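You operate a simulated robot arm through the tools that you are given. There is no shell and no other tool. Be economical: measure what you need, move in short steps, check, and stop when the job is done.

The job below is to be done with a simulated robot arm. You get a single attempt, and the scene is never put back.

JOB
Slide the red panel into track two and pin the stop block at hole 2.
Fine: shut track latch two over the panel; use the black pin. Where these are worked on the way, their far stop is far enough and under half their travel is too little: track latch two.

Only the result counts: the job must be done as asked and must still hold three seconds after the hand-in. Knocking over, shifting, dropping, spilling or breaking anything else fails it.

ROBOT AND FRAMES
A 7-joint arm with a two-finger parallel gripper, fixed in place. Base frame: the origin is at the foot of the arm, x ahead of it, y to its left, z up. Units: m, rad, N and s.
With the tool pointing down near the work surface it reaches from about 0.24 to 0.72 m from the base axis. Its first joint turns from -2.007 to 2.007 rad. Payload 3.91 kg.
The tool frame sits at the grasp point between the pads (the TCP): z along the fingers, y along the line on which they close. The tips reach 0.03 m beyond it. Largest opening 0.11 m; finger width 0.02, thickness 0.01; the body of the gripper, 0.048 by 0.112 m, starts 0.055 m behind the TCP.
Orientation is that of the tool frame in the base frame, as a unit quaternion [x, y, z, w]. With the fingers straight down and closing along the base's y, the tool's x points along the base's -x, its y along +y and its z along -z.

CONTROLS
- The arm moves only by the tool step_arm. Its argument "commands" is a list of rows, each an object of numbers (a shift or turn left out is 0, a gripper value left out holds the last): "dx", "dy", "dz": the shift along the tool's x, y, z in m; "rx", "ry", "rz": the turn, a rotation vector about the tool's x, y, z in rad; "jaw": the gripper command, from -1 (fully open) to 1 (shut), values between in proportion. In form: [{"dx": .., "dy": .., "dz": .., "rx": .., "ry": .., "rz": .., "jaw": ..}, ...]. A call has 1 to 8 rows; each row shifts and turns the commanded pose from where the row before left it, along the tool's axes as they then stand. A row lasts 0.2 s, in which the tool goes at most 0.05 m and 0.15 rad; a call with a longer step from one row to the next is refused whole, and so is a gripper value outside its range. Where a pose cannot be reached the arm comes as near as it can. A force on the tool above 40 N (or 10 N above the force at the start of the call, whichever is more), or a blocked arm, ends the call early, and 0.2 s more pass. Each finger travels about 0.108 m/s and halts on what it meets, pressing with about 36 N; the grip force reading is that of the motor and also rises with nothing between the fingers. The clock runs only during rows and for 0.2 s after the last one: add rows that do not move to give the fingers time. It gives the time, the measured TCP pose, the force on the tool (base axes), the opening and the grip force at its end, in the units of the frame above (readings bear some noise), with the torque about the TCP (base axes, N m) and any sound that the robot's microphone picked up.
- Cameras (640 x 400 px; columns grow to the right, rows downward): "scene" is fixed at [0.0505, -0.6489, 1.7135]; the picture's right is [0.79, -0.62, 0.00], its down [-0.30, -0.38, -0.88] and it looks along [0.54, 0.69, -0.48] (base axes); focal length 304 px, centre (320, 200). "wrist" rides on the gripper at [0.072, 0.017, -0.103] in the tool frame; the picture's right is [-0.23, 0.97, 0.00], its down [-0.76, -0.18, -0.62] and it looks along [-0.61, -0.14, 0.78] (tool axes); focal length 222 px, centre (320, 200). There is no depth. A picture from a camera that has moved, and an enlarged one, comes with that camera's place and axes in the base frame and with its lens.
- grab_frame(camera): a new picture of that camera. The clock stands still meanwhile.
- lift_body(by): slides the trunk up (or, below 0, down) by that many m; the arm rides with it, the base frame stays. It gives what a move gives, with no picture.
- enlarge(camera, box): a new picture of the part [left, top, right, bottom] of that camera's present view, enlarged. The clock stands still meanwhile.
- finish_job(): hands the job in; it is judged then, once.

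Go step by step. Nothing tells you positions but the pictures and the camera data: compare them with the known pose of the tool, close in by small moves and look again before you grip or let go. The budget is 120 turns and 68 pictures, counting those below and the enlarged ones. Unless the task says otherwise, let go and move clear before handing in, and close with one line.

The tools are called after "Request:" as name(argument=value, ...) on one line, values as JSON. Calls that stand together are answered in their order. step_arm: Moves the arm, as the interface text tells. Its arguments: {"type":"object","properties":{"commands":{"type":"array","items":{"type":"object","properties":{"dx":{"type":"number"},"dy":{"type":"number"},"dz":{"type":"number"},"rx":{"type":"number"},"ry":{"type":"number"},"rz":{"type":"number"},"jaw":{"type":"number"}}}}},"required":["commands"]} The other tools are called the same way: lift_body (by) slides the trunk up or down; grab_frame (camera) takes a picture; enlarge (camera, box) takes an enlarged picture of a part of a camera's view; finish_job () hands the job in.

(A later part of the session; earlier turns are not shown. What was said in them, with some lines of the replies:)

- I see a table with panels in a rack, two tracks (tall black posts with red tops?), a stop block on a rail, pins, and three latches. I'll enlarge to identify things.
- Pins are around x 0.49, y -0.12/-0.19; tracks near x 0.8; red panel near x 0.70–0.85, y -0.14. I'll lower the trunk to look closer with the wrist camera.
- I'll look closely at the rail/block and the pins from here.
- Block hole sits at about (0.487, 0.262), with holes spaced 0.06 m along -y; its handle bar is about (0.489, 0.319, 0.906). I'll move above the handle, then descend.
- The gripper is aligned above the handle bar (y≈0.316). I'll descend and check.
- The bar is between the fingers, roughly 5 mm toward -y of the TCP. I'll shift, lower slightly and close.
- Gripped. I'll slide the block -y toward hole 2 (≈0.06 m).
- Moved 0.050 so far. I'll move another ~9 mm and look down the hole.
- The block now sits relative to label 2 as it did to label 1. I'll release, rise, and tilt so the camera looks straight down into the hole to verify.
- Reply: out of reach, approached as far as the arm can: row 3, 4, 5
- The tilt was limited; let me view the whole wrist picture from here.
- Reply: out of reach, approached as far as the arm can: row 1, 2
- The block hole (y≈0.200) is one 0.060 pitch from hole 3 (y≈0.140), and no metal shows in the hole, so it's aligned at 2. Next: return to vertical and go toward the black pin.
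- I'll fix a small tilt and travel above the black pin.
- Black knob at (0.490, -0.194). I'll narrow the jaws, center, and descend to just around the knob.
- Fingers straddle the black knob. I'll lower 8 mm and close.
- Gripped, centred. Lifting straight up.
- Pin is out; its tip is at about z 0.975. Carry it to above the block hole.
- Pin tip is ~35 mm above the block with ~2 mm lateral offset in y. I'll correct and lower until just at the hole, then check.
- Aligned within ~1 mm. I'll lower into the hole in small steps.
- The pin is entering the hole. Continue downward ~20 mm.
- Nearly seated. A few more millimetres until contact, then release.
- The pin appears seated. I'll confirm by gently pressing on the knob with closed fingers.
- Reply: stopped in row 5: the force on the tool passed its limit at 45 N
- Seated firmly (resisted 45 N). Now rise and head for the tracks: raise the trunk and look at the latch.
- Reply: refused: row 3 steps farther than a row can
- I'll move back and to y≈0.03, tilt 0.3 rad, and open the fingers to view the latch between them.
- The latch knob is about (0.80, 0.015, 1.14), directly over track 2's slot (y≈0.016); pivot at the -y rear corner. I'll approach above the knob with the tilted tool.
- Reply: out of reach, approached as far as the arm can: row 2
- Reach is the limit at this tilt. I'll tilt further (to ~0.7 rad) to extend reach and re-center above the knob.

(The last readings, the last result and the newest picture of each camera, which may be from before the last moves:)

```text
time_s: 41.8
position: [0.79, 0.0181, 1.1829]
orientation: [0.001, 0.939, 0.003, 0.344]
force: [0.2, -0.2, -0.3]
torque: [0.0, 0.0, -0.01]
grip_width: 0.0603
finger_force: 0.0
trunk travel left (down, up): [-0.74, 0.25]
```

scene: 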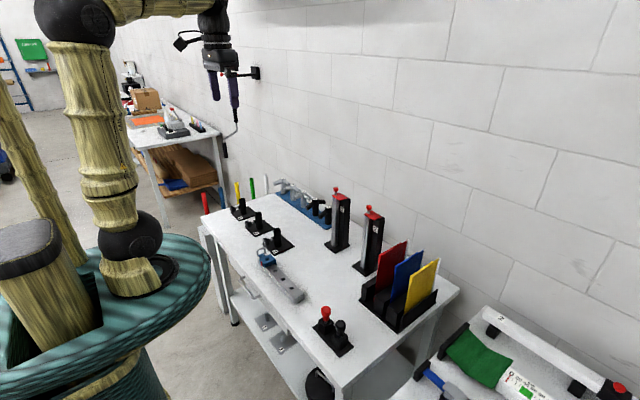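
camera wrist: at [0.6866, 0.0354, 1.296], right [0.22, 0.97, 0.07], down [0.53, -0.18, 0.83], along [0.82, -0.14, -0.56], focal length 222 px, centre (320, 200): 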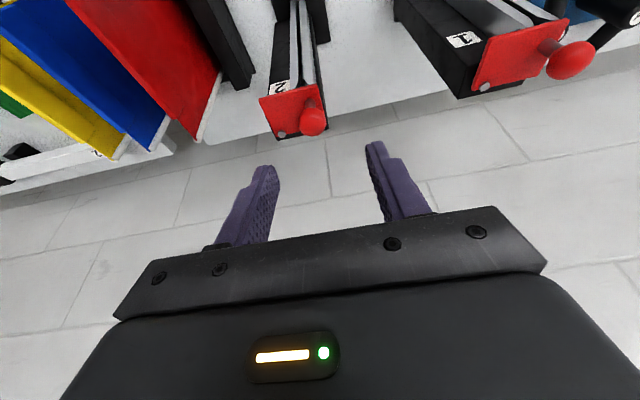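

Request:
step_arm(commands=[{"dx": 0.0075, "dz": 0.015, "dy": -0.002}, {"dx": 0.0075, "dz": 0.015}, {}])

Request:
enlarge(camera="scene", box=[330, 180, 426, 240])

Request:
enlarge(camera="wrist", box=[200, 100, 440, 250])

```text
time_s: 42.6
position: [0.799, 0.0153, 1.1498]
orientation: [0.001, 0.939, 0.002, 0.344]
force: [-0.6, -0.2, -0.8]
torque: [-0.04, 0.03, 0.04]
grip_width: 0.0604
finger_force: 0.1
trunk travel left (down, up): [-0.74, 0.25]
```

```text
6.67 times, centred on (378, 210) of scene
camera zoom: at [0.0505, -0.6489, 1.7135], right [0.79, -0.62, 0.0], down [-0.3, -0.38, -0.88], along [0.54, 0.69, -0.48], focal length 2029 px, centre (-67, 133)
```

zoom: 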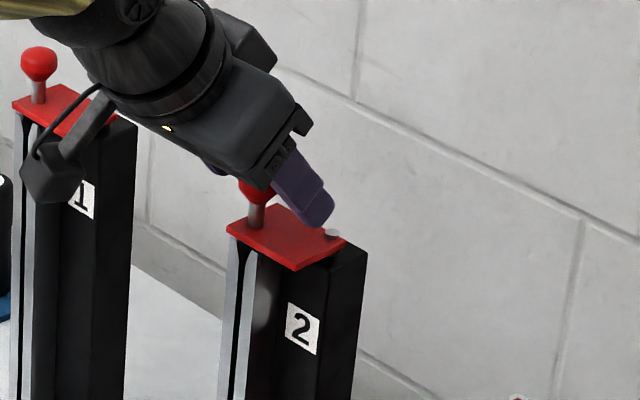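

```text
2.67 times, centred on (320, 175) of wrist
camera zoom: at [0.6762, 0.0332, 1.1822], right [0.17, 0.97, 0.15], down [0.18, -0.18, 0.97], along [0.97, -0.14, -0.21], focal length 592 px, centre (320, 267)
```

zoom: 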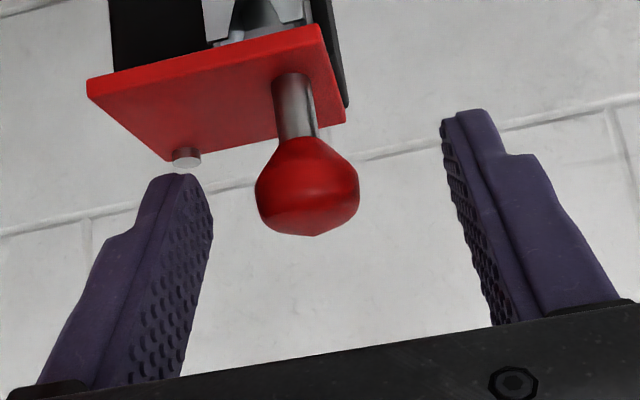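

The knob is between the fingers. I'll nudge slightly and close on it.

Request:
step_arm(commands=[{"dx": 0.004}, {"jaw": 1}, {}, {}])

```text
time_s: 43.6
position: [0.7949, 0.0147, 1.1473]
orientation: [0.0, 0.938, 0.003, 0.346]
force: [1.5, -2.9, 1.6]
torque: [0.0, -0.17, -0.06]
grip_width: 0.023
finger_force: 44.9
trunk travel left (down, up): [-0.74, 0.25]
```

Gripped. I'll test swinging one way (knob toward -x,-y) with a small move.

Request:
step_arm(commands=[{"dx": 0.0048, "dz": -0.0041, "dy": -0.0049}, {}])

```text
time_s: 44.2
position: [0.7944, 0.0139, 1.1478]
orientation: [-0.001, 0.938, 0.004, 0.345]
force: [31.7, 7.6, 3.8]
torque: [0.14, -0.81, 0.18]
grip_width: 0.023
finger_force: 45.1
trunk travel left (down, up): [-0.74, 0.25]
```

That way is blocked; try the opposite swing (+x,+y).

Request:
step_arm(commands=[{"dx": -0.0048, "dz": 0.0041, "dy": 0.0049}, {"dx": -0.0048, "dz": 0.0041, "dy": 0.0049}, {}])

```text
time_s: 45.0
position: [0.798, 0.0162, 1.1477]
orientation: [0.003, 0.939, 0.001, 0.343]
force: [-6.4, -12.3, 3.7]
torque: [-0.26, 0.34, -0.56]
grip_width: 0.0233
finger_force: 45.2
trunk travel left (down, up): [-0.74, 0.25]
```

Request:
step_arm(commands=[{"dx": -0.0048, "dz": 0.0041, "dy": 0.003}, {"dx": -0.0048, "dz": 0.0041, "dy": 0.003}, {}])

Request:
enlarge(camera="wrist", box=[200, 100, 440, 250])

```text
time_s: 45.8
position: [0.8107, 0.0208, 1.1478]
orientation: [0.003, 0.939, 0.002, 0.344]
force: [-8.5, -23.5, -2.3]
torque: [-0.23, 0.17, -0.63]
grip_width: 0.0228
finger_force: 45.2
trunk travel left (down, up): [-0.74, 0.25]
```

```text
2.67 times, centred on (320, 175) of wrist
camera zoom: at [0.6893, 0.0387, 1.1799], right [0.18, 0.97, 0.15], down [0.18, -0.18, 0.97], along [0.97, -0.14, -0.21], focal length 592 px, centre (320, 267)
```

zoom: 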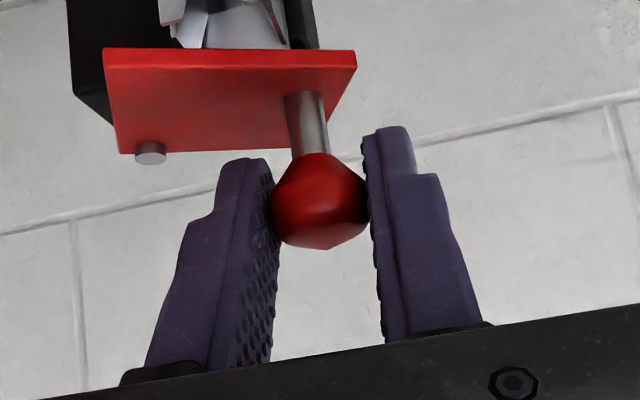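

The latch swings this way (about pivot ≈(0.819,-0.023), radius 0.045). I'll continue along the arc while tilting more for reach.

Request:
step_arm(commands=[{"dx": -0.0035, "dz": 0.003, "dy": -0.004, "ry": -0.05}, {"dx": -0.0057, "dz": 0.0053, "dy": -0.0007, "ry": -0.05}, {"dx": -0.0053, "dz": 0.0054, "dy": -0.002, "ry": -0.05}, {"dx": -0.0047, "dz": 0.0053, "dy": -0.0033}, {}])

```text
time_s: 47.0
position: [0.8401, 0.0177, 1.1467]
orientation: [0.001, 0.911, 0.003, 0.412]
force: [-14.8, -10.2, -15.0]
torque: [-0.08, -0.12, -0.4]
grip_width: 0.0232
finger_force: 45.1
trunk travel left (down, up): [-0.74, 0.25]
```

Request:
step_arm(commands=[{"dx": -0.0042, "dz": 0.0048, "dy": -0.0045, "ry": -0.05}, {"dx": -0.0035, "dz": 0.0044, "dy": -0.0056, "ry": -0.05}, {"dx": -0.0026, "dz": 0.0037, "dy": -0.0064}, {}])

Request:
enlarge(camera="wrist", box=[180, 80, 420, 230])

```text
time_s: 48.0
position: [0.8569, 0.0035, 1.1478]
orientation: [0.0, 0.889, 0.004, 0.458]
force: [-7.1, 7.5, -9.9]
torque: [-0.01, 0.44, -0.36]
grip_width: 0.0229
finger_force: 45.0
trunk travel left (down, up): [-0.74, 0.25]
```

```text
2.67 times, centred on (300, 155) of wrist
camera zoom: at [0.7306, 0.0212, 1.1494], right [0.13, 0.97, 0.19], down [-0.07, -0.18, 0.98], along [0.99, -0.14, 0.04], focal length 592 px, centre (373, 320)
```

zoom: 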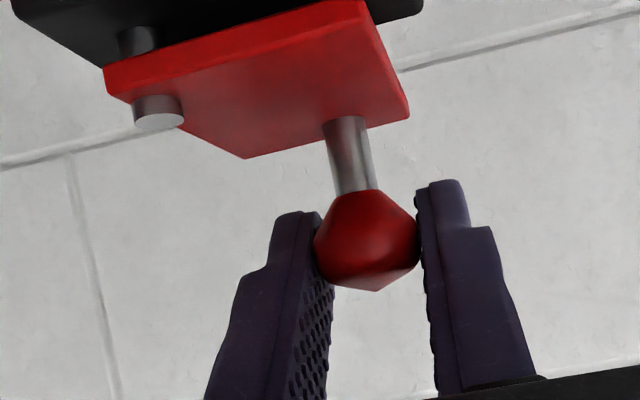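

Swung ~86° so far. Continue to find the far stop.

Request:
step_arm(commands=[{"dx": -0.002, "dz": 0.0028, "dy": -0.0071}, {"dx": -0.0011, "dz": 0.0015, "dy": -0.0076}, {}])

```text
time_s: 48.8
position: [0.8619, -0.0023, 1.1487]
orientation: [-0.002, 0.889, 0.004, 0.458]
force: [-12.4, 34.0, -8.1]
torque: [0.49, 0.04, 0.0]
grip_width: 0.0231
finger_force: 44.9
trunk travel left (down, up): [-0.74, 0.25]
```

Far stop reached (34 N). Relax, release, and retreat along the tool axis.

Request:
step_arm(commands=[{"dy": 0.01, "dx": 0.002, "dz": -0.0015}, {"jaw": -0.1}, {}, {"dz": -0.04}, {"dz": -0.05}, {"dz": -0.05}, {}])

Request:
enlarge(camera="scene", box=[330, 190, 426, 250])

```text
time_s: 50.4
position: [0.7483, -0.0013, 1.2267]
orientation: [0.001, 0.889, 0.003, 0.457]
force: [0.4, -0.2, 0.5]
torque: [0.01, -0.01, 0.02]
grip_width: 0.0604
finger_force: 0.1
trunk travel left (down, up): [-0.74, 0.25]
```

```text
6.67 times, centred on (378, 220) of scene
camera zoom: at [0.0505, -0.6489, 1.7135], right [0.79, -0.62, 0.0], down [-0.3, -0.38, -0.88], along [0.54, 0.69, -0.48], focal length 2029 px, centre (-67, 67)
```

zoom: 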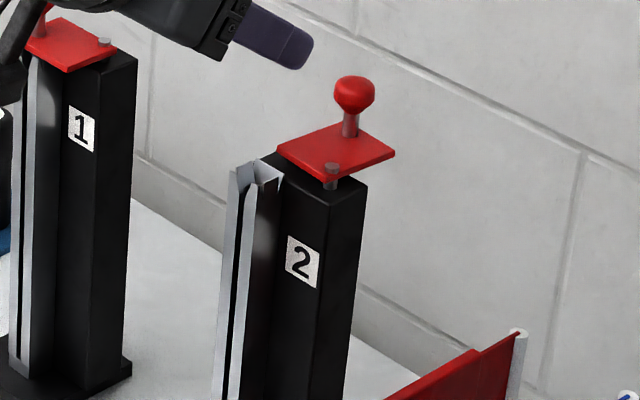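

The latch is open and clear of the slot. Now reposition toward the red panel with a 0.3 rad tilt.

Request:
step_arm(commands=[{"dz": -0.03, "ry": 0.13}, {"ry": 0.13, "dy": -0.03}, {"ry": 0.13, "dy": -0.03}, {"ry": 0.13, "dy": -0.03}, {"ry": 0.13, "dy": -0.03}, {"dy": -0.02}, {}])

Request:
grab_frame(camera="wrist")

```text
time_s: 52.0
position: [0.7217, -0.1454, 1.2457]
orientation: [0.0, 0.989, 0.002, 0.15]
force: [0.0, -0.3, 0.1]
torque: [0.0, -0.01, 0.03]
grip_width: 0.0604
finger_force: 0.1
trunk travel left (down, up): [-0.74, 0.25]
```

```text
21 pictures are left
camera wrist: at [0.6214, -0.128, 1.3233], right [0.22, 0.97, 0.07], down [0.54, -0.18, 0.82], along [0.81, -0.14, -0.57], focal length 222 px, centre (320, 200)
```

wrist: 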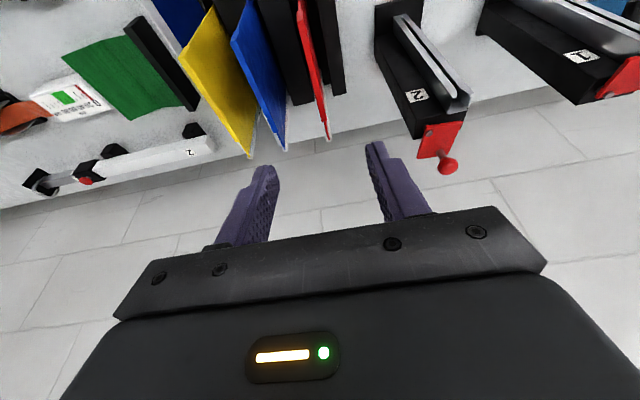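

Red panel lies at y≈-0.145, from x 0.69 to 0.845, top z≈1.06. I'll move to x≈0.745 and lower with the trunk.

Request:
step_arm(commands=[{"dx": -0.022, "dz": 0.0068, "jaw": 0.1}, {}])

Request:
lift_body(by=-0.15)

Request:
enlarge(camera="wrist", box=[200, 60, 440, 210])

Request:
enlarge(camera="scene", box=[345, 200, 473, 280])

```text
time_s: 52.6
position: [0.7417, -0.1428, 1.2478]
orientation: [0.0, 0.989, 0.003, 0.151]
force: [-0.5, -0.1, -0.1]
torque: [0.01, 0.0, -0.01]
grip_width: 0.0493
finger_force: 0.0
trunk travel left (down, up): [-0.74, 0.25]
```

```text
time_s: 54.3
position: [0.7431, -0.1447, 1.097]
orientation: [0.0, 0.989, 0.003, 0.151]
force: [0.1, 0.4, -0.7]
torque: [0.0, -0.01, 0.01]
grip_width: 0.0494
finger_force: 0.0
trunk travel left (down, up): [-0.59, 0.4]
```

```text
2.67 times, centred on (320, 135) of wrist
camera zoom: at [0.6435, -0.127, 1.1736], right [0.22, 0.97, 0.07], down [0.54, -0.18, 0.82], along [0.81, -0.14, -0.57], focal length 592 px, centre (320, 373)
```

zoom: 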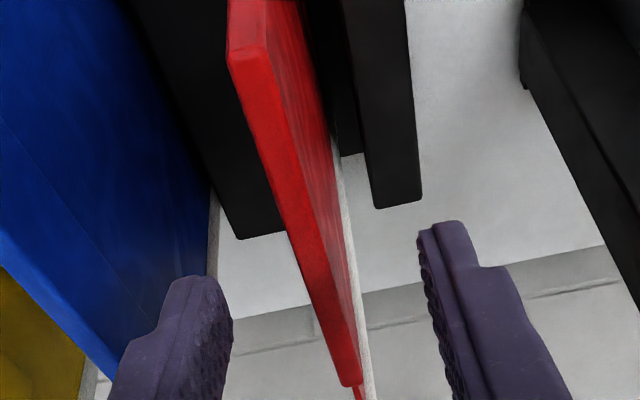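

```text
5.00 times, centred on (409, 240) of scene
camera zoom: at [0.0505, -0.6489, 1.7135], right [0.79, -0.62, 0.0], down [-0.3, -0.38, -0.88], along [0.54, 0.69, -0.48], focal length 1522 px, centre (-125, 0)
```

zoom: 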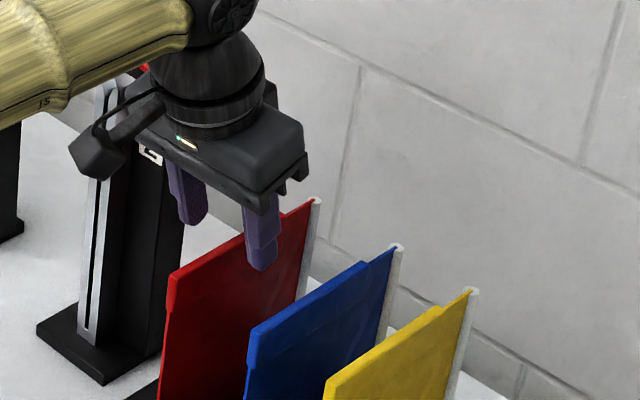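

Centred over the panel's grip strip. Lower 45 mm and close.

Request:
lift_body(by=-0.045)

Request:
step_arm(commands=[{"jaw": 1}, {}, {}])

```text
time_s: 55.2
position: [0.7434, -0.1446, 1.0508]
orientation: [0.001, 0.989, 0.002, 0.151]
force: [1.4, 0.7, 0.5]
torque: [0.04, -0.01, -0.02]
grip_width: 0.0495
finger_force: 0.1
trunk travel left (down, up): [-0.545, 0.445]
```

```text
time_s: 56.0
position: [0.7433, -0.1431, 1.0518]
orientation: [-0.001, 0.989, 0.002, 0.15]
force: [0.5, -1.2, -0.2]
torque: [-0.09, 0.05, -0.03]
grip_width: 0.0071
finger_force: 36.1
trunk travel left (down, up): [-0.545, 0.445]
```

Gripped (7 mm). Lift with the trunk.

Request:
lift_body(by=0.06)

Request:
lift_body(by=0.26)

Request:
enlarge(camera="scene", box=[320, 130, 480, 230])

```text
time_s: 57.0
position: [0.7437, -0.1445, 1.1106]
orientation: [0.0, 0.989, 0.003, 0.149]
force: [0.3, -0.6, -1.8]
torque: [0.0, 0.03, 0.0]
grip_width: 0.0074
finger_force: 35.9
trunk travel left (down, up): [-0.605, 0.385]
```

```text
time_s: 59.7
position: [0.744, -0.1443, 1.3696]
orientation: [0.0, 0.989, 0.002, 0.15]
force: [-0.7, 0.1, -0.5]
torque: [0.0, 0.06, -0.01]
grip_width: 0.0072
finger_force: 35.9
trunk travel left (down, up): [-0.865, 0.125]
```

```text
4.00 times, centred on (400, 180) of scene
camera zoom: at [0.0505, -0.6489, 1.7135], right [0.79, -0.62, 0.0], down [-0.3, -0.38, -0.88], along [0.54, 0.69, -0.48], focal length 1218 px, centre (0, 280)
```

zoom: 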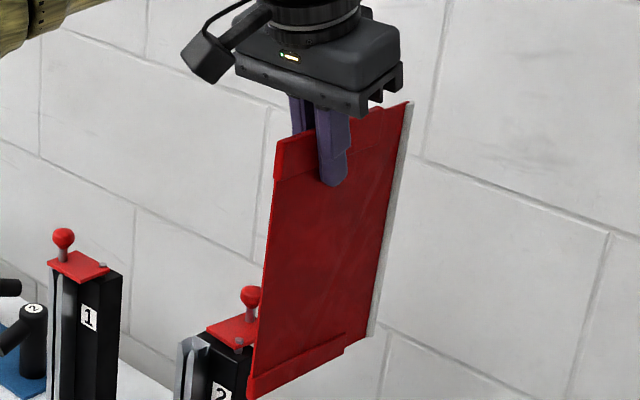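

Panel hangs plumb; rod bottom is at z≈1.171, above the post (1.10). Move it back 4 cm in x, then across to the track.

Request:
step_arm(commands=[{"dx": 0.0208, "dz": -0.0065}, {"dx": 0.0208, "dz": -0.0065}, {"dy": 0.03}, {"dy": 0.045}, {"dy": 0.045}, {"dy": 0.036}, {}])

Request:
enlarge(camera="scene", box=[345, 185, 409, 225])

Request:
enlarge(camera="wrist", box=[220, 0, 412, 120])

```text
time_s: 61.3
position: [0.6994, 0.0114, 1.3703]
orientation: [0.0, 0.989, 0.003, 0.151]
force: [0.2, 0.0, -0.2]
torque: [0.0, -0.01, 0.01]
grip_width: 0.0074
finger_force: 35.9
trunk travel left (down, up): [-0.865, 0.125]
```

```text
10.00 times, centred on (377, 205) of scene
camera zoom: at [0.0505, -0.6489, 1.7135], right [0.79, -0.62, 0.0], down [-0.3, -0.38, -0.88], along [0.54, 0.69, -0.48], focal length 3044 px, centre (-250, 150)
```

zoom: 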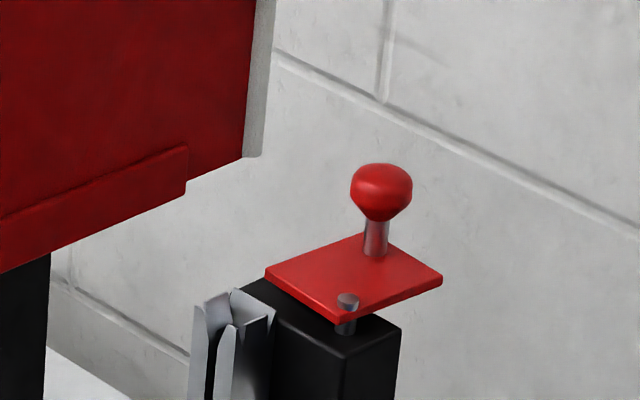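

```text
3.33 times, centred on (316, 60) of wrist
camera zoom: at [0.6, 0.0285, 1.4479], right [0.22, 0.97, 0.07], down [0.54, -0.18, 0.82], along [0.81, -0.14, -0.57], focal length 740 px, centre (333, 667)
```

zoom: 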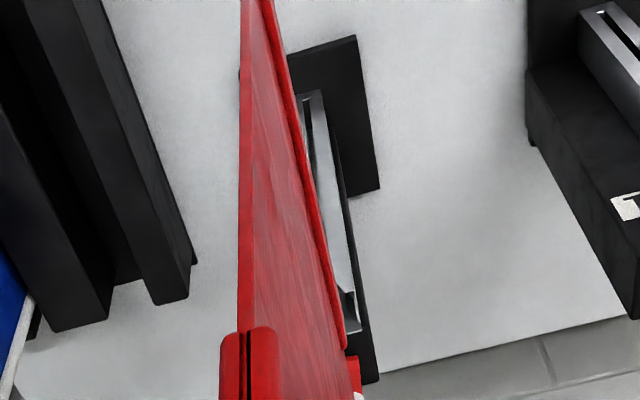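

Rod is nearly over the funnel; I estimate ~1.5 mm corrections. Adjust and lower to just above the funnel.

Request:
step_arm(commands=[{"dx": 0.0014, "dz": -0.0004, "dy": 0.001}, {}])

Request:
lift_body(by=-0.052)

Request:
enlarge(camera="scene", box=[353, 197, 385, 217])

Request:
enlarge(camera="wrist", box=[280, 50, 376, 110])

```text
time_s: 61.9
position: [0.6987, 0.0135, 1.3696]
orientation: [0.0, 0.989, 0.002, 0.15]
force: [0.1, -0.6, 0.1]
torque: [-0.02, 0.03, 0.02]
grip_width: 0.0072
finger_force: 36.1
trunk travel left (down, up): [-0.865, 0.125]
```

```text
time_s: 62.8
position: [0.6976, 0.0136, 1.3193]
orientation: [0.0, 0.989, 0.002, 0.151]
force: [0.1, -0.2, 0.0]
torque: [-0.01, 0.02, -0.01]
grip_width: 0.0071
finger_force: 35.9
trunk travel left (down, up): [-0.813, 0.177]
```

```text
16.00 times, centred on (369, 207) of scene
camera zoom: at [0.0505, -0.6489, 1.7135], right [0.79, -0.62, 0.0], down [-0.3, -0.38, -0.88], along [0.54, 0.69, -0.48], focal length 4870 px, centre (-464, 88)
```

zoom: 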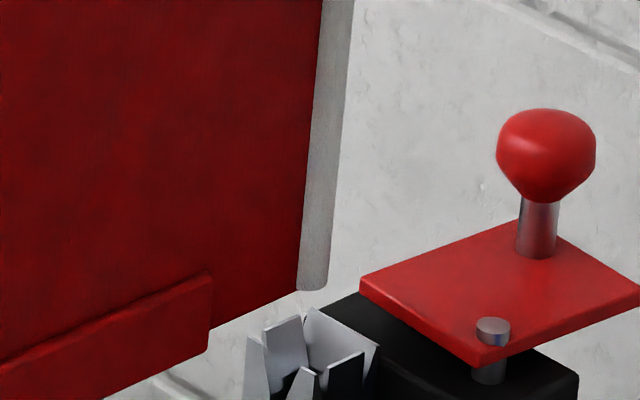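

```text
6.67 times, centred on (328, 80) of wrist
camera zoom: at [0.5984, 0.0301, 1.3966], right [0.22, 0.97, 0.07], down [0.54, -0.18, 0.82], along [0.81, -0.14, -0.57], focal length 1481 px, centre (267, 1000)
```

zoom: 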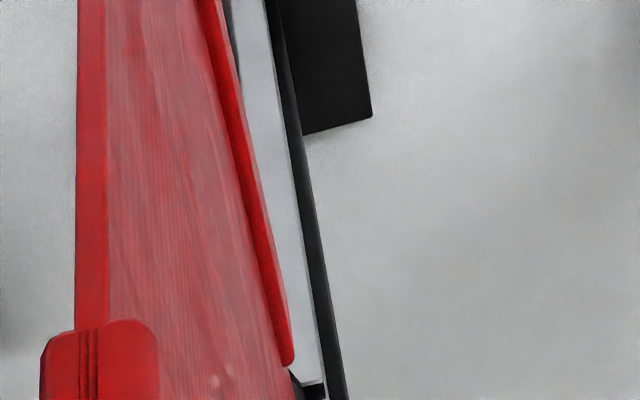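

Rod bottom is ~15 mm above the funnel; I'll shift ~2.5 mm in -y per the wrist view and lower slowly into the funnel.

Request:
step_arm(commands=[{"dy": -0.0025}, {"dx": 0.0021, "dz": 0.0067}, {"dx": 0.0021, "dz": 0.0067}, {"dx": 0.0021, "dz": 0.0067}, {}])

Request:
enlarge(camera="scene", box=[353, 201, 385, 221])

```text
time_s: 64.0
position: [0.6983, 0.0105, 1.2992]
orientation: [0.001, 0.989, 0.002, 0.15]
force: [0.3, 0.2, -1.0]
torque: [-0.03, 0.01, 0.0]
grip_width: 0.0072
finger_force: 35.4
trunk travel left (down, up): [-0.813, 0.177]
```

```text
16.00 times, centred on (369, 211) of scene
camera zoom: at [0.0505, -0.6489, 1.7135], right [0.79, -0.62, 0.0], down [-0.3, -0.38, -0.88], along [0.54, 0.69, -0.48], focal length 4870 px, centre (-464, 24)
```

zoom: 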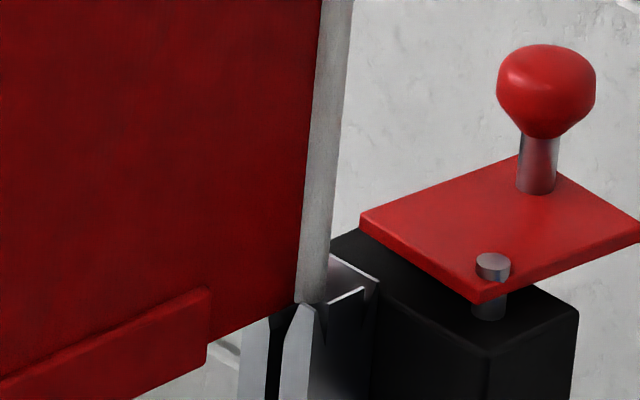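

The rod is entering the funnel without force. Continue slowly.

Request:
step_arm(commands=[{"dx": 0.0015, "dz": 0.0048}, {"dx": 0.0015, "dz": 0.0048}, {"dx": 0.0015, "dz": 0.0048}, {}])

```text
time_s: 65.0
position: [0.6987, 0.0114, 1.2834]
orientation: [0.0, 0.989, 0.001, 0.149]
force: [-0.7, -0.5, -1.0]
torque: [-0.1, 0.06, -0.07]
grip_width: 0.0072
finger_force: 35.8
trunk travel left (down, up): [-0.813, 0.177]
```

Request:
step_arm(commands=[{"dx": 0.0015, "dz": 0.0048}, {"dx": 0.0015, "dz": 0.0048}, {"dx": 0.0015, "dz": 0.0048}, {"dx": 0.0015, "dz": 0.0048}, {}])

Request:
enlarge(camera="scene", box=[345, 195, 393, 225])

```text
time_s: 66.2
position: [0.6984, 0.0107, 1.263]
orientation: [0.0, 0.989, 0.003, 0.15]
force: [-0.2, -1.3, -0.7]
torque: [-0.05, 0.01, -0.03]
grip_width: 0.0071
finger_force: 35.9
trunk travel left (down, up): [-0.813, 0.177]
```

```text
13.33 times, centred on (369, 210) of scene
camera zoom: at [0.0505, -0.6489, 1.7135], right [0.79, -0.62, 0.0], down [-0.3, -0.38, -0.88], along [0.54, 0.69, -0.48], focal length 4058 px, centre (-333, 67)
```

zoom: 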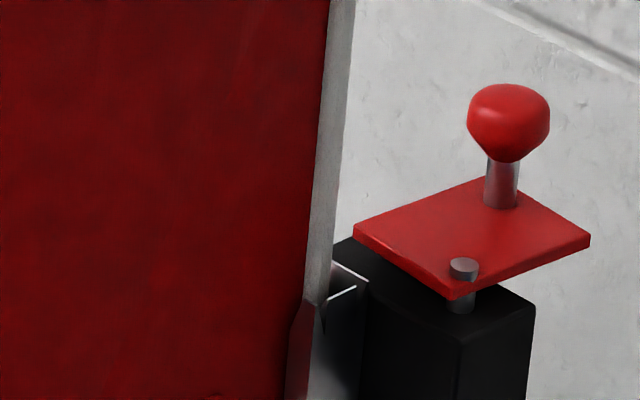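

The panel is in the slit. Continue lowering in larger rows.

Request:
step_arm(commands=[{"dx": 0.003, "dz": 0.0096}, {"dx": 0.003, "dz": 0.0096}, {"dx": 0.003, "dz": 0.0096}, {"dx": 0.003, "dz": 0.0096}, {"dx": 0.003, "dz": 0.0096}, {"dx": 0.003, "dz": 0.0096}, {"dx": 0.003, "dz": 0.0096}, {}])

```text
time_s: 68.0
position: [0.6988, 0.0095, 1.1939]
orientation: [-0.001, 0.989, 0.003, 0.15]
force: [0.0, -0.3, -0.8]
torque: [-0.13, 0.01, -0.07]
grip_width: 0.007
finger_force: 36.3
trunk travel left (down, up): [-0.813, 0.177]
```

Request:
step_arm(commands=[{"dx": 0.003, "dz": 0.0096}, {"dx": 0.003, "dz": 0.0096}, {"dx": 0.003, "dz": 0.0096}, {"dx": 0.003, "dz": 0.0096}, {"dx": 0.003, "dz": 0.0096}, {"dx": 0.003, "dz": 0.0096}, {"dx": 0.003, "dz": 0.0096}, {}])

```text
time_s: 69.8
position: [0.6986, 0.0123, 1.1216]
orientation: [0.001, 0.989, 0.003, 0.15]
force: [-0.1, -1.3, -1.6]
torque: [-0.21, 0.05, -0.1]
grip_width: 0.007
finger_force: 36.5
trunk travel left (down, up): [-0.813, 0.177]
```

Request:
step_arm(commands=[{"dx": 0.003, "dz": 0.0096}, {"dx": 0.003, "dz": 0.0096}, {"dx": 0.003, "dz": 0.0096}, {"dx": 0.0015, "dz": 0.0048}, {"dx": 0.0015, "dz": 0.0048}, {"dx": 0.0015, "dz": 0.0048}, {}])

Request:
enlarge(camera="scene", box=[320, 190, 416, 290])

```text
time_s: 71.4
position: [0.6969, 0.0106, 1.0771]
orientation: [0.001, 0.989, 0.002, 0.151]
force: [-0.1, -0.5, -0.7]
torque: [-0.21, -0.04, -0.13]
grip_width: 0.0073
finger_force: 36.0
trunk travel left (down, up): [-0.813, 0.177]
```

```text
4.00 times, centred on (368, 240) of scene
camera zoom: at [0.0505, -0.6489, 1.7135], right [0.79, -0.62, 0.0], down [-0.3, -0.38, -0.88], along [0.54, 0.69, -0.48], focal length 1218 px, centre (128, 40)
```

zoom: 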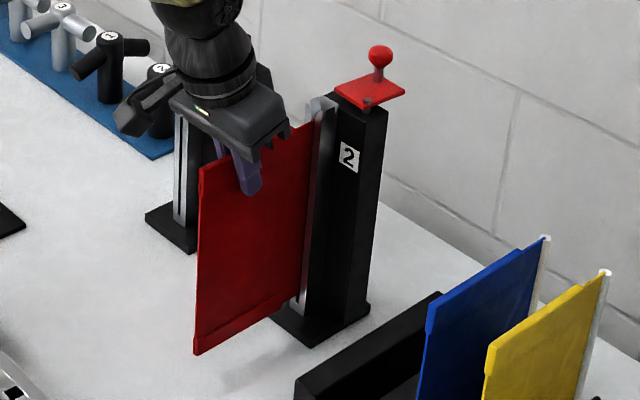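

Nearly down. Lower until the panel bottoms out.

Request:
step_arm(commands=[{"dx": 0.0015, "dz": 0.0048}, {"dx": 0.0015, "dz": 0.0048}, {"dx": 0.0015, "dz": 0.0048}, {"dx": 0.0015, "dz": 0.0048}, {}])

```text
time_s: 72.4
position: [0.6981, 0.0111, 1.0663]
orientation: [0.001, 0.987, 0.001, 0.158]
force: [-13.3, -1.4, 18.9]
torque: [-0.07, 0.72, -0.18]
grip_width: 0.007
finger_force: 36.2
trunk travel left (down, up): [-0.813, 0.177]
stopped in row 5: the force on the tool passed its limit at 42 N (the readings are from after the stop); the commanded pose is now the measured one
```

Bottomed out (42 N). Release and retreat up/back.

Request:
step_arm(commands=[{"jaw": 0.3}, {}, {"dz": -0.04}, {"dz": -0.05}, {"dz": -0.05}, {}])

Request:
enlarge(camera="scene", box=[340, 190, 404, 230])

```text
time_s: 73.8
position: [0.6572, 0.0121, 1.196]
orientation: [0.0, 0.988, 0.002, 0.155]
force: [-0.1, 0.8, -0.7]
torque: [-0.02, 0.0, -0.02]
grip_width: 0.0385
finger_force: 0.0
trunk travel left (down, up): [-0.813, 0.177]
```

```text
10.00 times, centred on (372, 210) of scene
camera zoom: at [0.0505, -0.6489, 1.7135], right [0.79, -0.62, 0.0], down [-0.3, -0.38, -0.88], along [0.54, 0.69, -0.48], focal length 3044 px, centre (-200, 100)
```

zoom: 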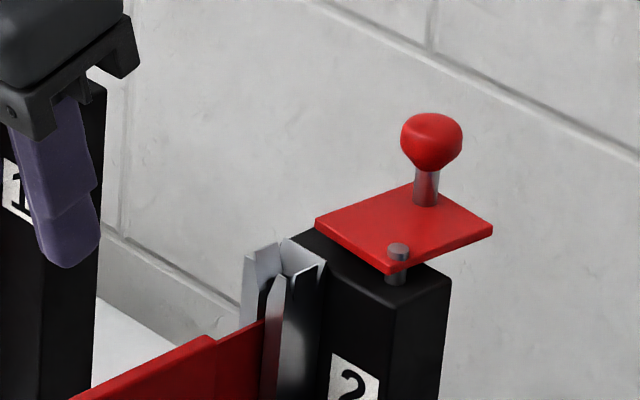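

Panel is fully in, below the latch level. Now return to the open knob: tilt, move, and match the trunk height used before.

Request:
step_arm(commands=[{"ry": -0.128, "dy": -0.0027, "jaw": -0.1}, {"ry": -0.128, "dy": -0.0027}, {"ry": -0.128, "dy": -0.0027}, {"ry": -0.128, "dy": -0.0027}, {"ry": -0.128, "dy": -0.0027}, {"dx": -0.0458, "dz": 0.0046}, {"dx": -0.0458, "dz": 0.0046}, {"dx": -0.0458, "dz": 0.0046}])

Request:
lift_body(by=-0.073)

```text
time_s: 75.6
position: [0.7482, -0.0011, 1.2988]
orientation: [0.001, 0.888, 0.002, 0.459]
force: [-0.4, -1.2, -1.2]
torque: [0.02, 0.02, 0.01]
grip_width: 0.0607
finger_force: 0.1
trunk travel left (down, up): [-0.813, 0.177]
```

```text
time_s: 76.8
position: [0.7473, 0.0002, 1.2262]
orientation: [0.001, 0.889, 0.003, 0.459]
force: [-0.1, -0.9, 1.2]
torque: [0.02, 0.02, -0.02]
grip_width: 0.0604
finger_force: 0.0
trunk travel left (down, up): [-0.74, 0.25]
```

Same pose as before; advance along the tool axis onto the knob and check before closing.

Request:
step_arm(commands=[{"dz": 0.045}, {"dz": 0.045}, {"dz": 0.04}, {"dz": 0.008}, {}])

Request:
enlarge(camera="wrist", box=[180, 80, 420, 230])

```text
time_s: 78.0
position: [0.8603, 0.001, 1.1468]
orientation: [0.001, 0.889, 0.001, 0.458]
force: [-0.4, -0.3, -0.1]
torque: [-0.01, 0.01, 0.0]
grip_width: 0.0604
finger_force: 0.0
trunk travel left (down, up): [-0.74, 0.25]
```

```text
2.67 times, centred on (300, 155) of wrist
camera zoom: at [0.7338, 0.0181, 1.1476], right [0.13, 0.97, 0.19], down [-0.07, -0.18, 0.98], along [0.99, -0.14, 0.04], focal length 592 px, centre (373, 320)
```

zoom: 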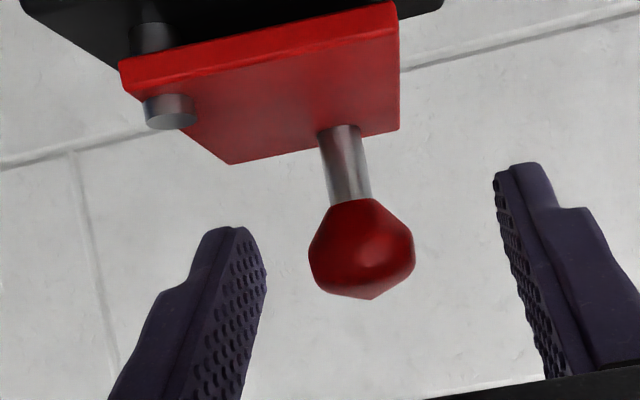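

Knob is between the fingers. Close and swing back along the reverse arc.

Request:
step_arm(commands=[{"dy": -0.002, "jaw": 1}, {}, {}])

Request:
step_arm(commands=[{"dx": 0.0043, "dz": -0.006, "dy": 0.0064}, {"dx": 0.0032, "dz": -0.0046, "dy": 0.0056, "ry": 0.05}, {"dx": 0.004, "dz": -0.005, "dy": 0.0045, "ry": 0.05}, {"dx": 0.0047, "dz": -0.0053, "dy": 0.0033, "ry": 0.05}, {"dx": 0.0053, "dz": -0.0054, "dy": 0.002, "ry": 0.05}, {"dx": 0.0057, "dz": -0.0053, "dy": 0.0007, "ry": 0.05}, {}])

```text
time_s: 78.8
position: [0.8595, -0.0, 1.1466]
orientation: [0.002, 0.888, 0.001, 0.459]
force: [1.0, 3.2, 1.1]
torque: [0.03, -0.02, -0.02]
grip_width: 0.023
finger_force: 45.1
trunk travel left (down, up): [-0.74, 0.25]
```

```text
time_s: 80.3
position: [0.8171, 0.0214, 1.1468]
orientation: [0.001, 0.939, 0.001, 0.345]
force: [9.8, 1.7, 8.4]
torque: [0.06, -0.56, 0.4]
grip_width: 0.0229
finger_force: 44.7
trunk travel left (down, up): [-0.74, 0.25]
```

Request:
step_arm(commands=[{"dx": 0.006, "dz": -0.005, "dy": -0.0007}, {"dx": 0.0058, "dz": -0.0049, "dy": -0.002}, {"dx": 0.0064, "dz": -0.0054, "dy": -0.0041}, {"dx": 0.003, "dz": -0.0026, "dy": -0.0025}, {}])

```text
time_s: 81.5
position: [0.7898, 0.018, 1.1465]
orientation: [0.0, 0.938, 0.001, 0.345]
force: [-0.2, 19.7, 7.2]
torque: [0.3, -0.02, 0.66]
grip_width: 0.0231
finger_force: 45.0
trunk travel left (down, up): [-0.74, 0.25]
```

Request:
enlarge(camera="wrist", box=[200, 100, 440, 250])

```text
2.67 times, centred on (320, 175) of wrist
camera zoom: at [0.6671, 0.0336, 1.1791], right [0.17, 0.97, 0.15], down [0.18, -0.18, 0.97], along [0.97, -0.14, -0.21], focal length 592 px, centre (320, 267)
```

zoom: 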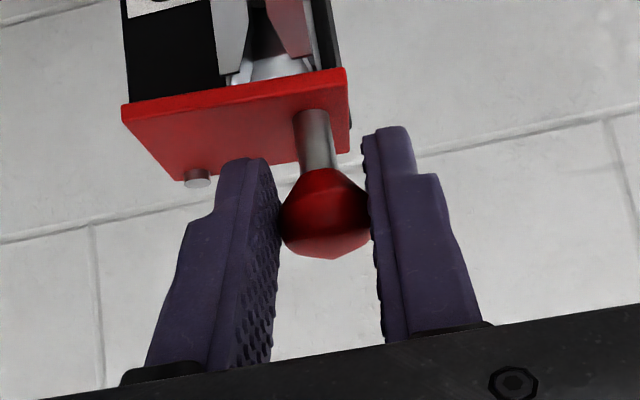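

The plate still looks ~5–7° short of shut. Pull a bit further toward -x.

Request:
step_arm(commands=[{"dx": 0.0031, "dz": -0.0026, "dy": -0.001}, {"dx": 0.0031, "dz": -0.0026, "dy": -0.001}, {}])

```text
time_s: 82.3
position: [0.7844, 0.014, 1.1475]
orientation: [0.0, 0.938, 0.002, 0.345]
force: [11.6, 21.8, 3.7]
torque: [0.11, -0.71, 0.49]
grip_width: 0.0229
finger_force: 44.3
trunk travel left (down, up): [-0.74, 0.25]
```

Request:
step_arm(commands=[{"dx": 0.0023, "dz": -0.0019, "dy": -0.003}, {}])

Request:
enlarge(camera="scene", box=[340, 190, 404, 230])

```text
time_s: 83.0
position: [0.7829, 0.0138, 1.1464]
orientation: [-0.001, 0.938, 0.003, 0.347]
force: [28.7, 25.1, 9.5]
torque: [0.29, -0.29, 0.47]
grip_width: 0.0232
finger_force: 44.7
trunk travel left (down, up): [-0.74, 0.25]
```

```text
10.00 times, centred on (372, 210) of scene
camera zoom: at [0.0505, -0.6489, 1.7135], right [0.79, -0.62, 0.0], down [-0.3, -0.38, -0.88], along [0.54, 0.69, -0.48], focal length 3044 px, centre (-200, 100)
```

zoom: 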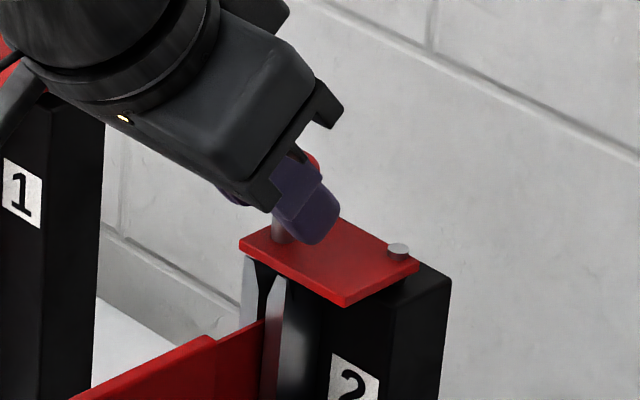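

The latch is at its shut stop (plate outline matches the original). Relax, release, and retreat.

Request:
step_arm(commands=[{"dx": -0.0027, "dz": 0.0023, "dy": 0.004}, {"jaw": -0.1}, {}, {"dz": -0.04}, {"dz": -0.05}, {"dz": -0.05}, {"dz": -0.05}, {}])

Request:
enlarge(camera="scene", box=[340, 190, 404, 230])

Request:
grab_frame(camera="scene")

```text
time_s: 84.8
position: [0.6594, 0.0099, 1.2908]
orientation: [0.002, 0.939, 0.002, 0.343]
force: [-0.4, 0.4, -0.5]
torque: [-0.03, 0.0, 0.02]
grip_width: 0.0604
finger_force: 0.0
trunk travel left (down, up): [-0.74, 0.25]
```

```text
10.00 times, centred on (372, 210) of scene
camera zoom: at [0.0505, -0.6489, 1.7135], right [0.79, -0.62, 0.0], down [-0.3, -0.38, -0.88], along [0.54, 0.69, -0.48], focal length 3044 px, centre (-200, 100)
```

zoom: 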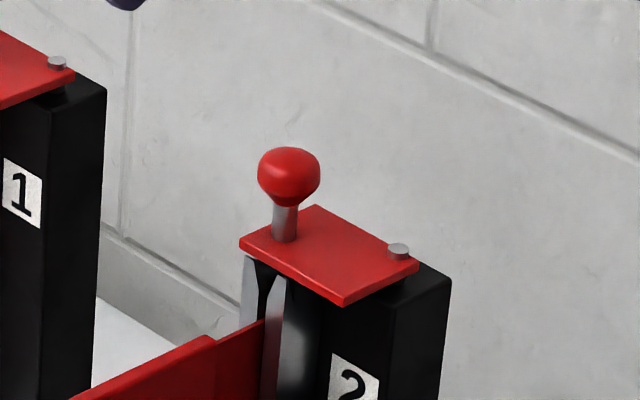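

```text
5 pictures are left
```

scene: 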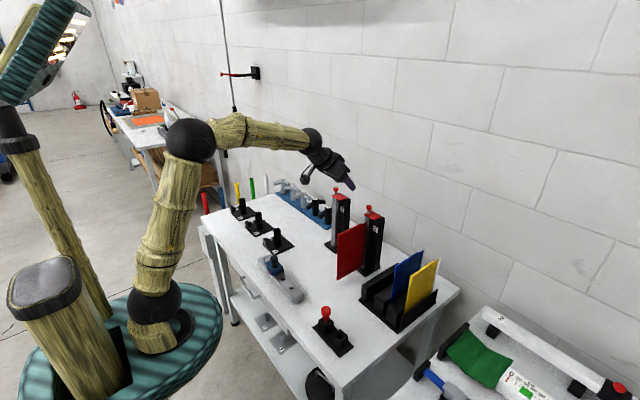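

The latch is shut over the seated panel, the black pin holds the block at hole 2, and the arm is clear. Handing in.

Request:
finish_job()

```text
The job is handed in.
```

The red panel is in track two with latch two shut over it, and the black pin holds the stop block at hole 2; the job is handed in.
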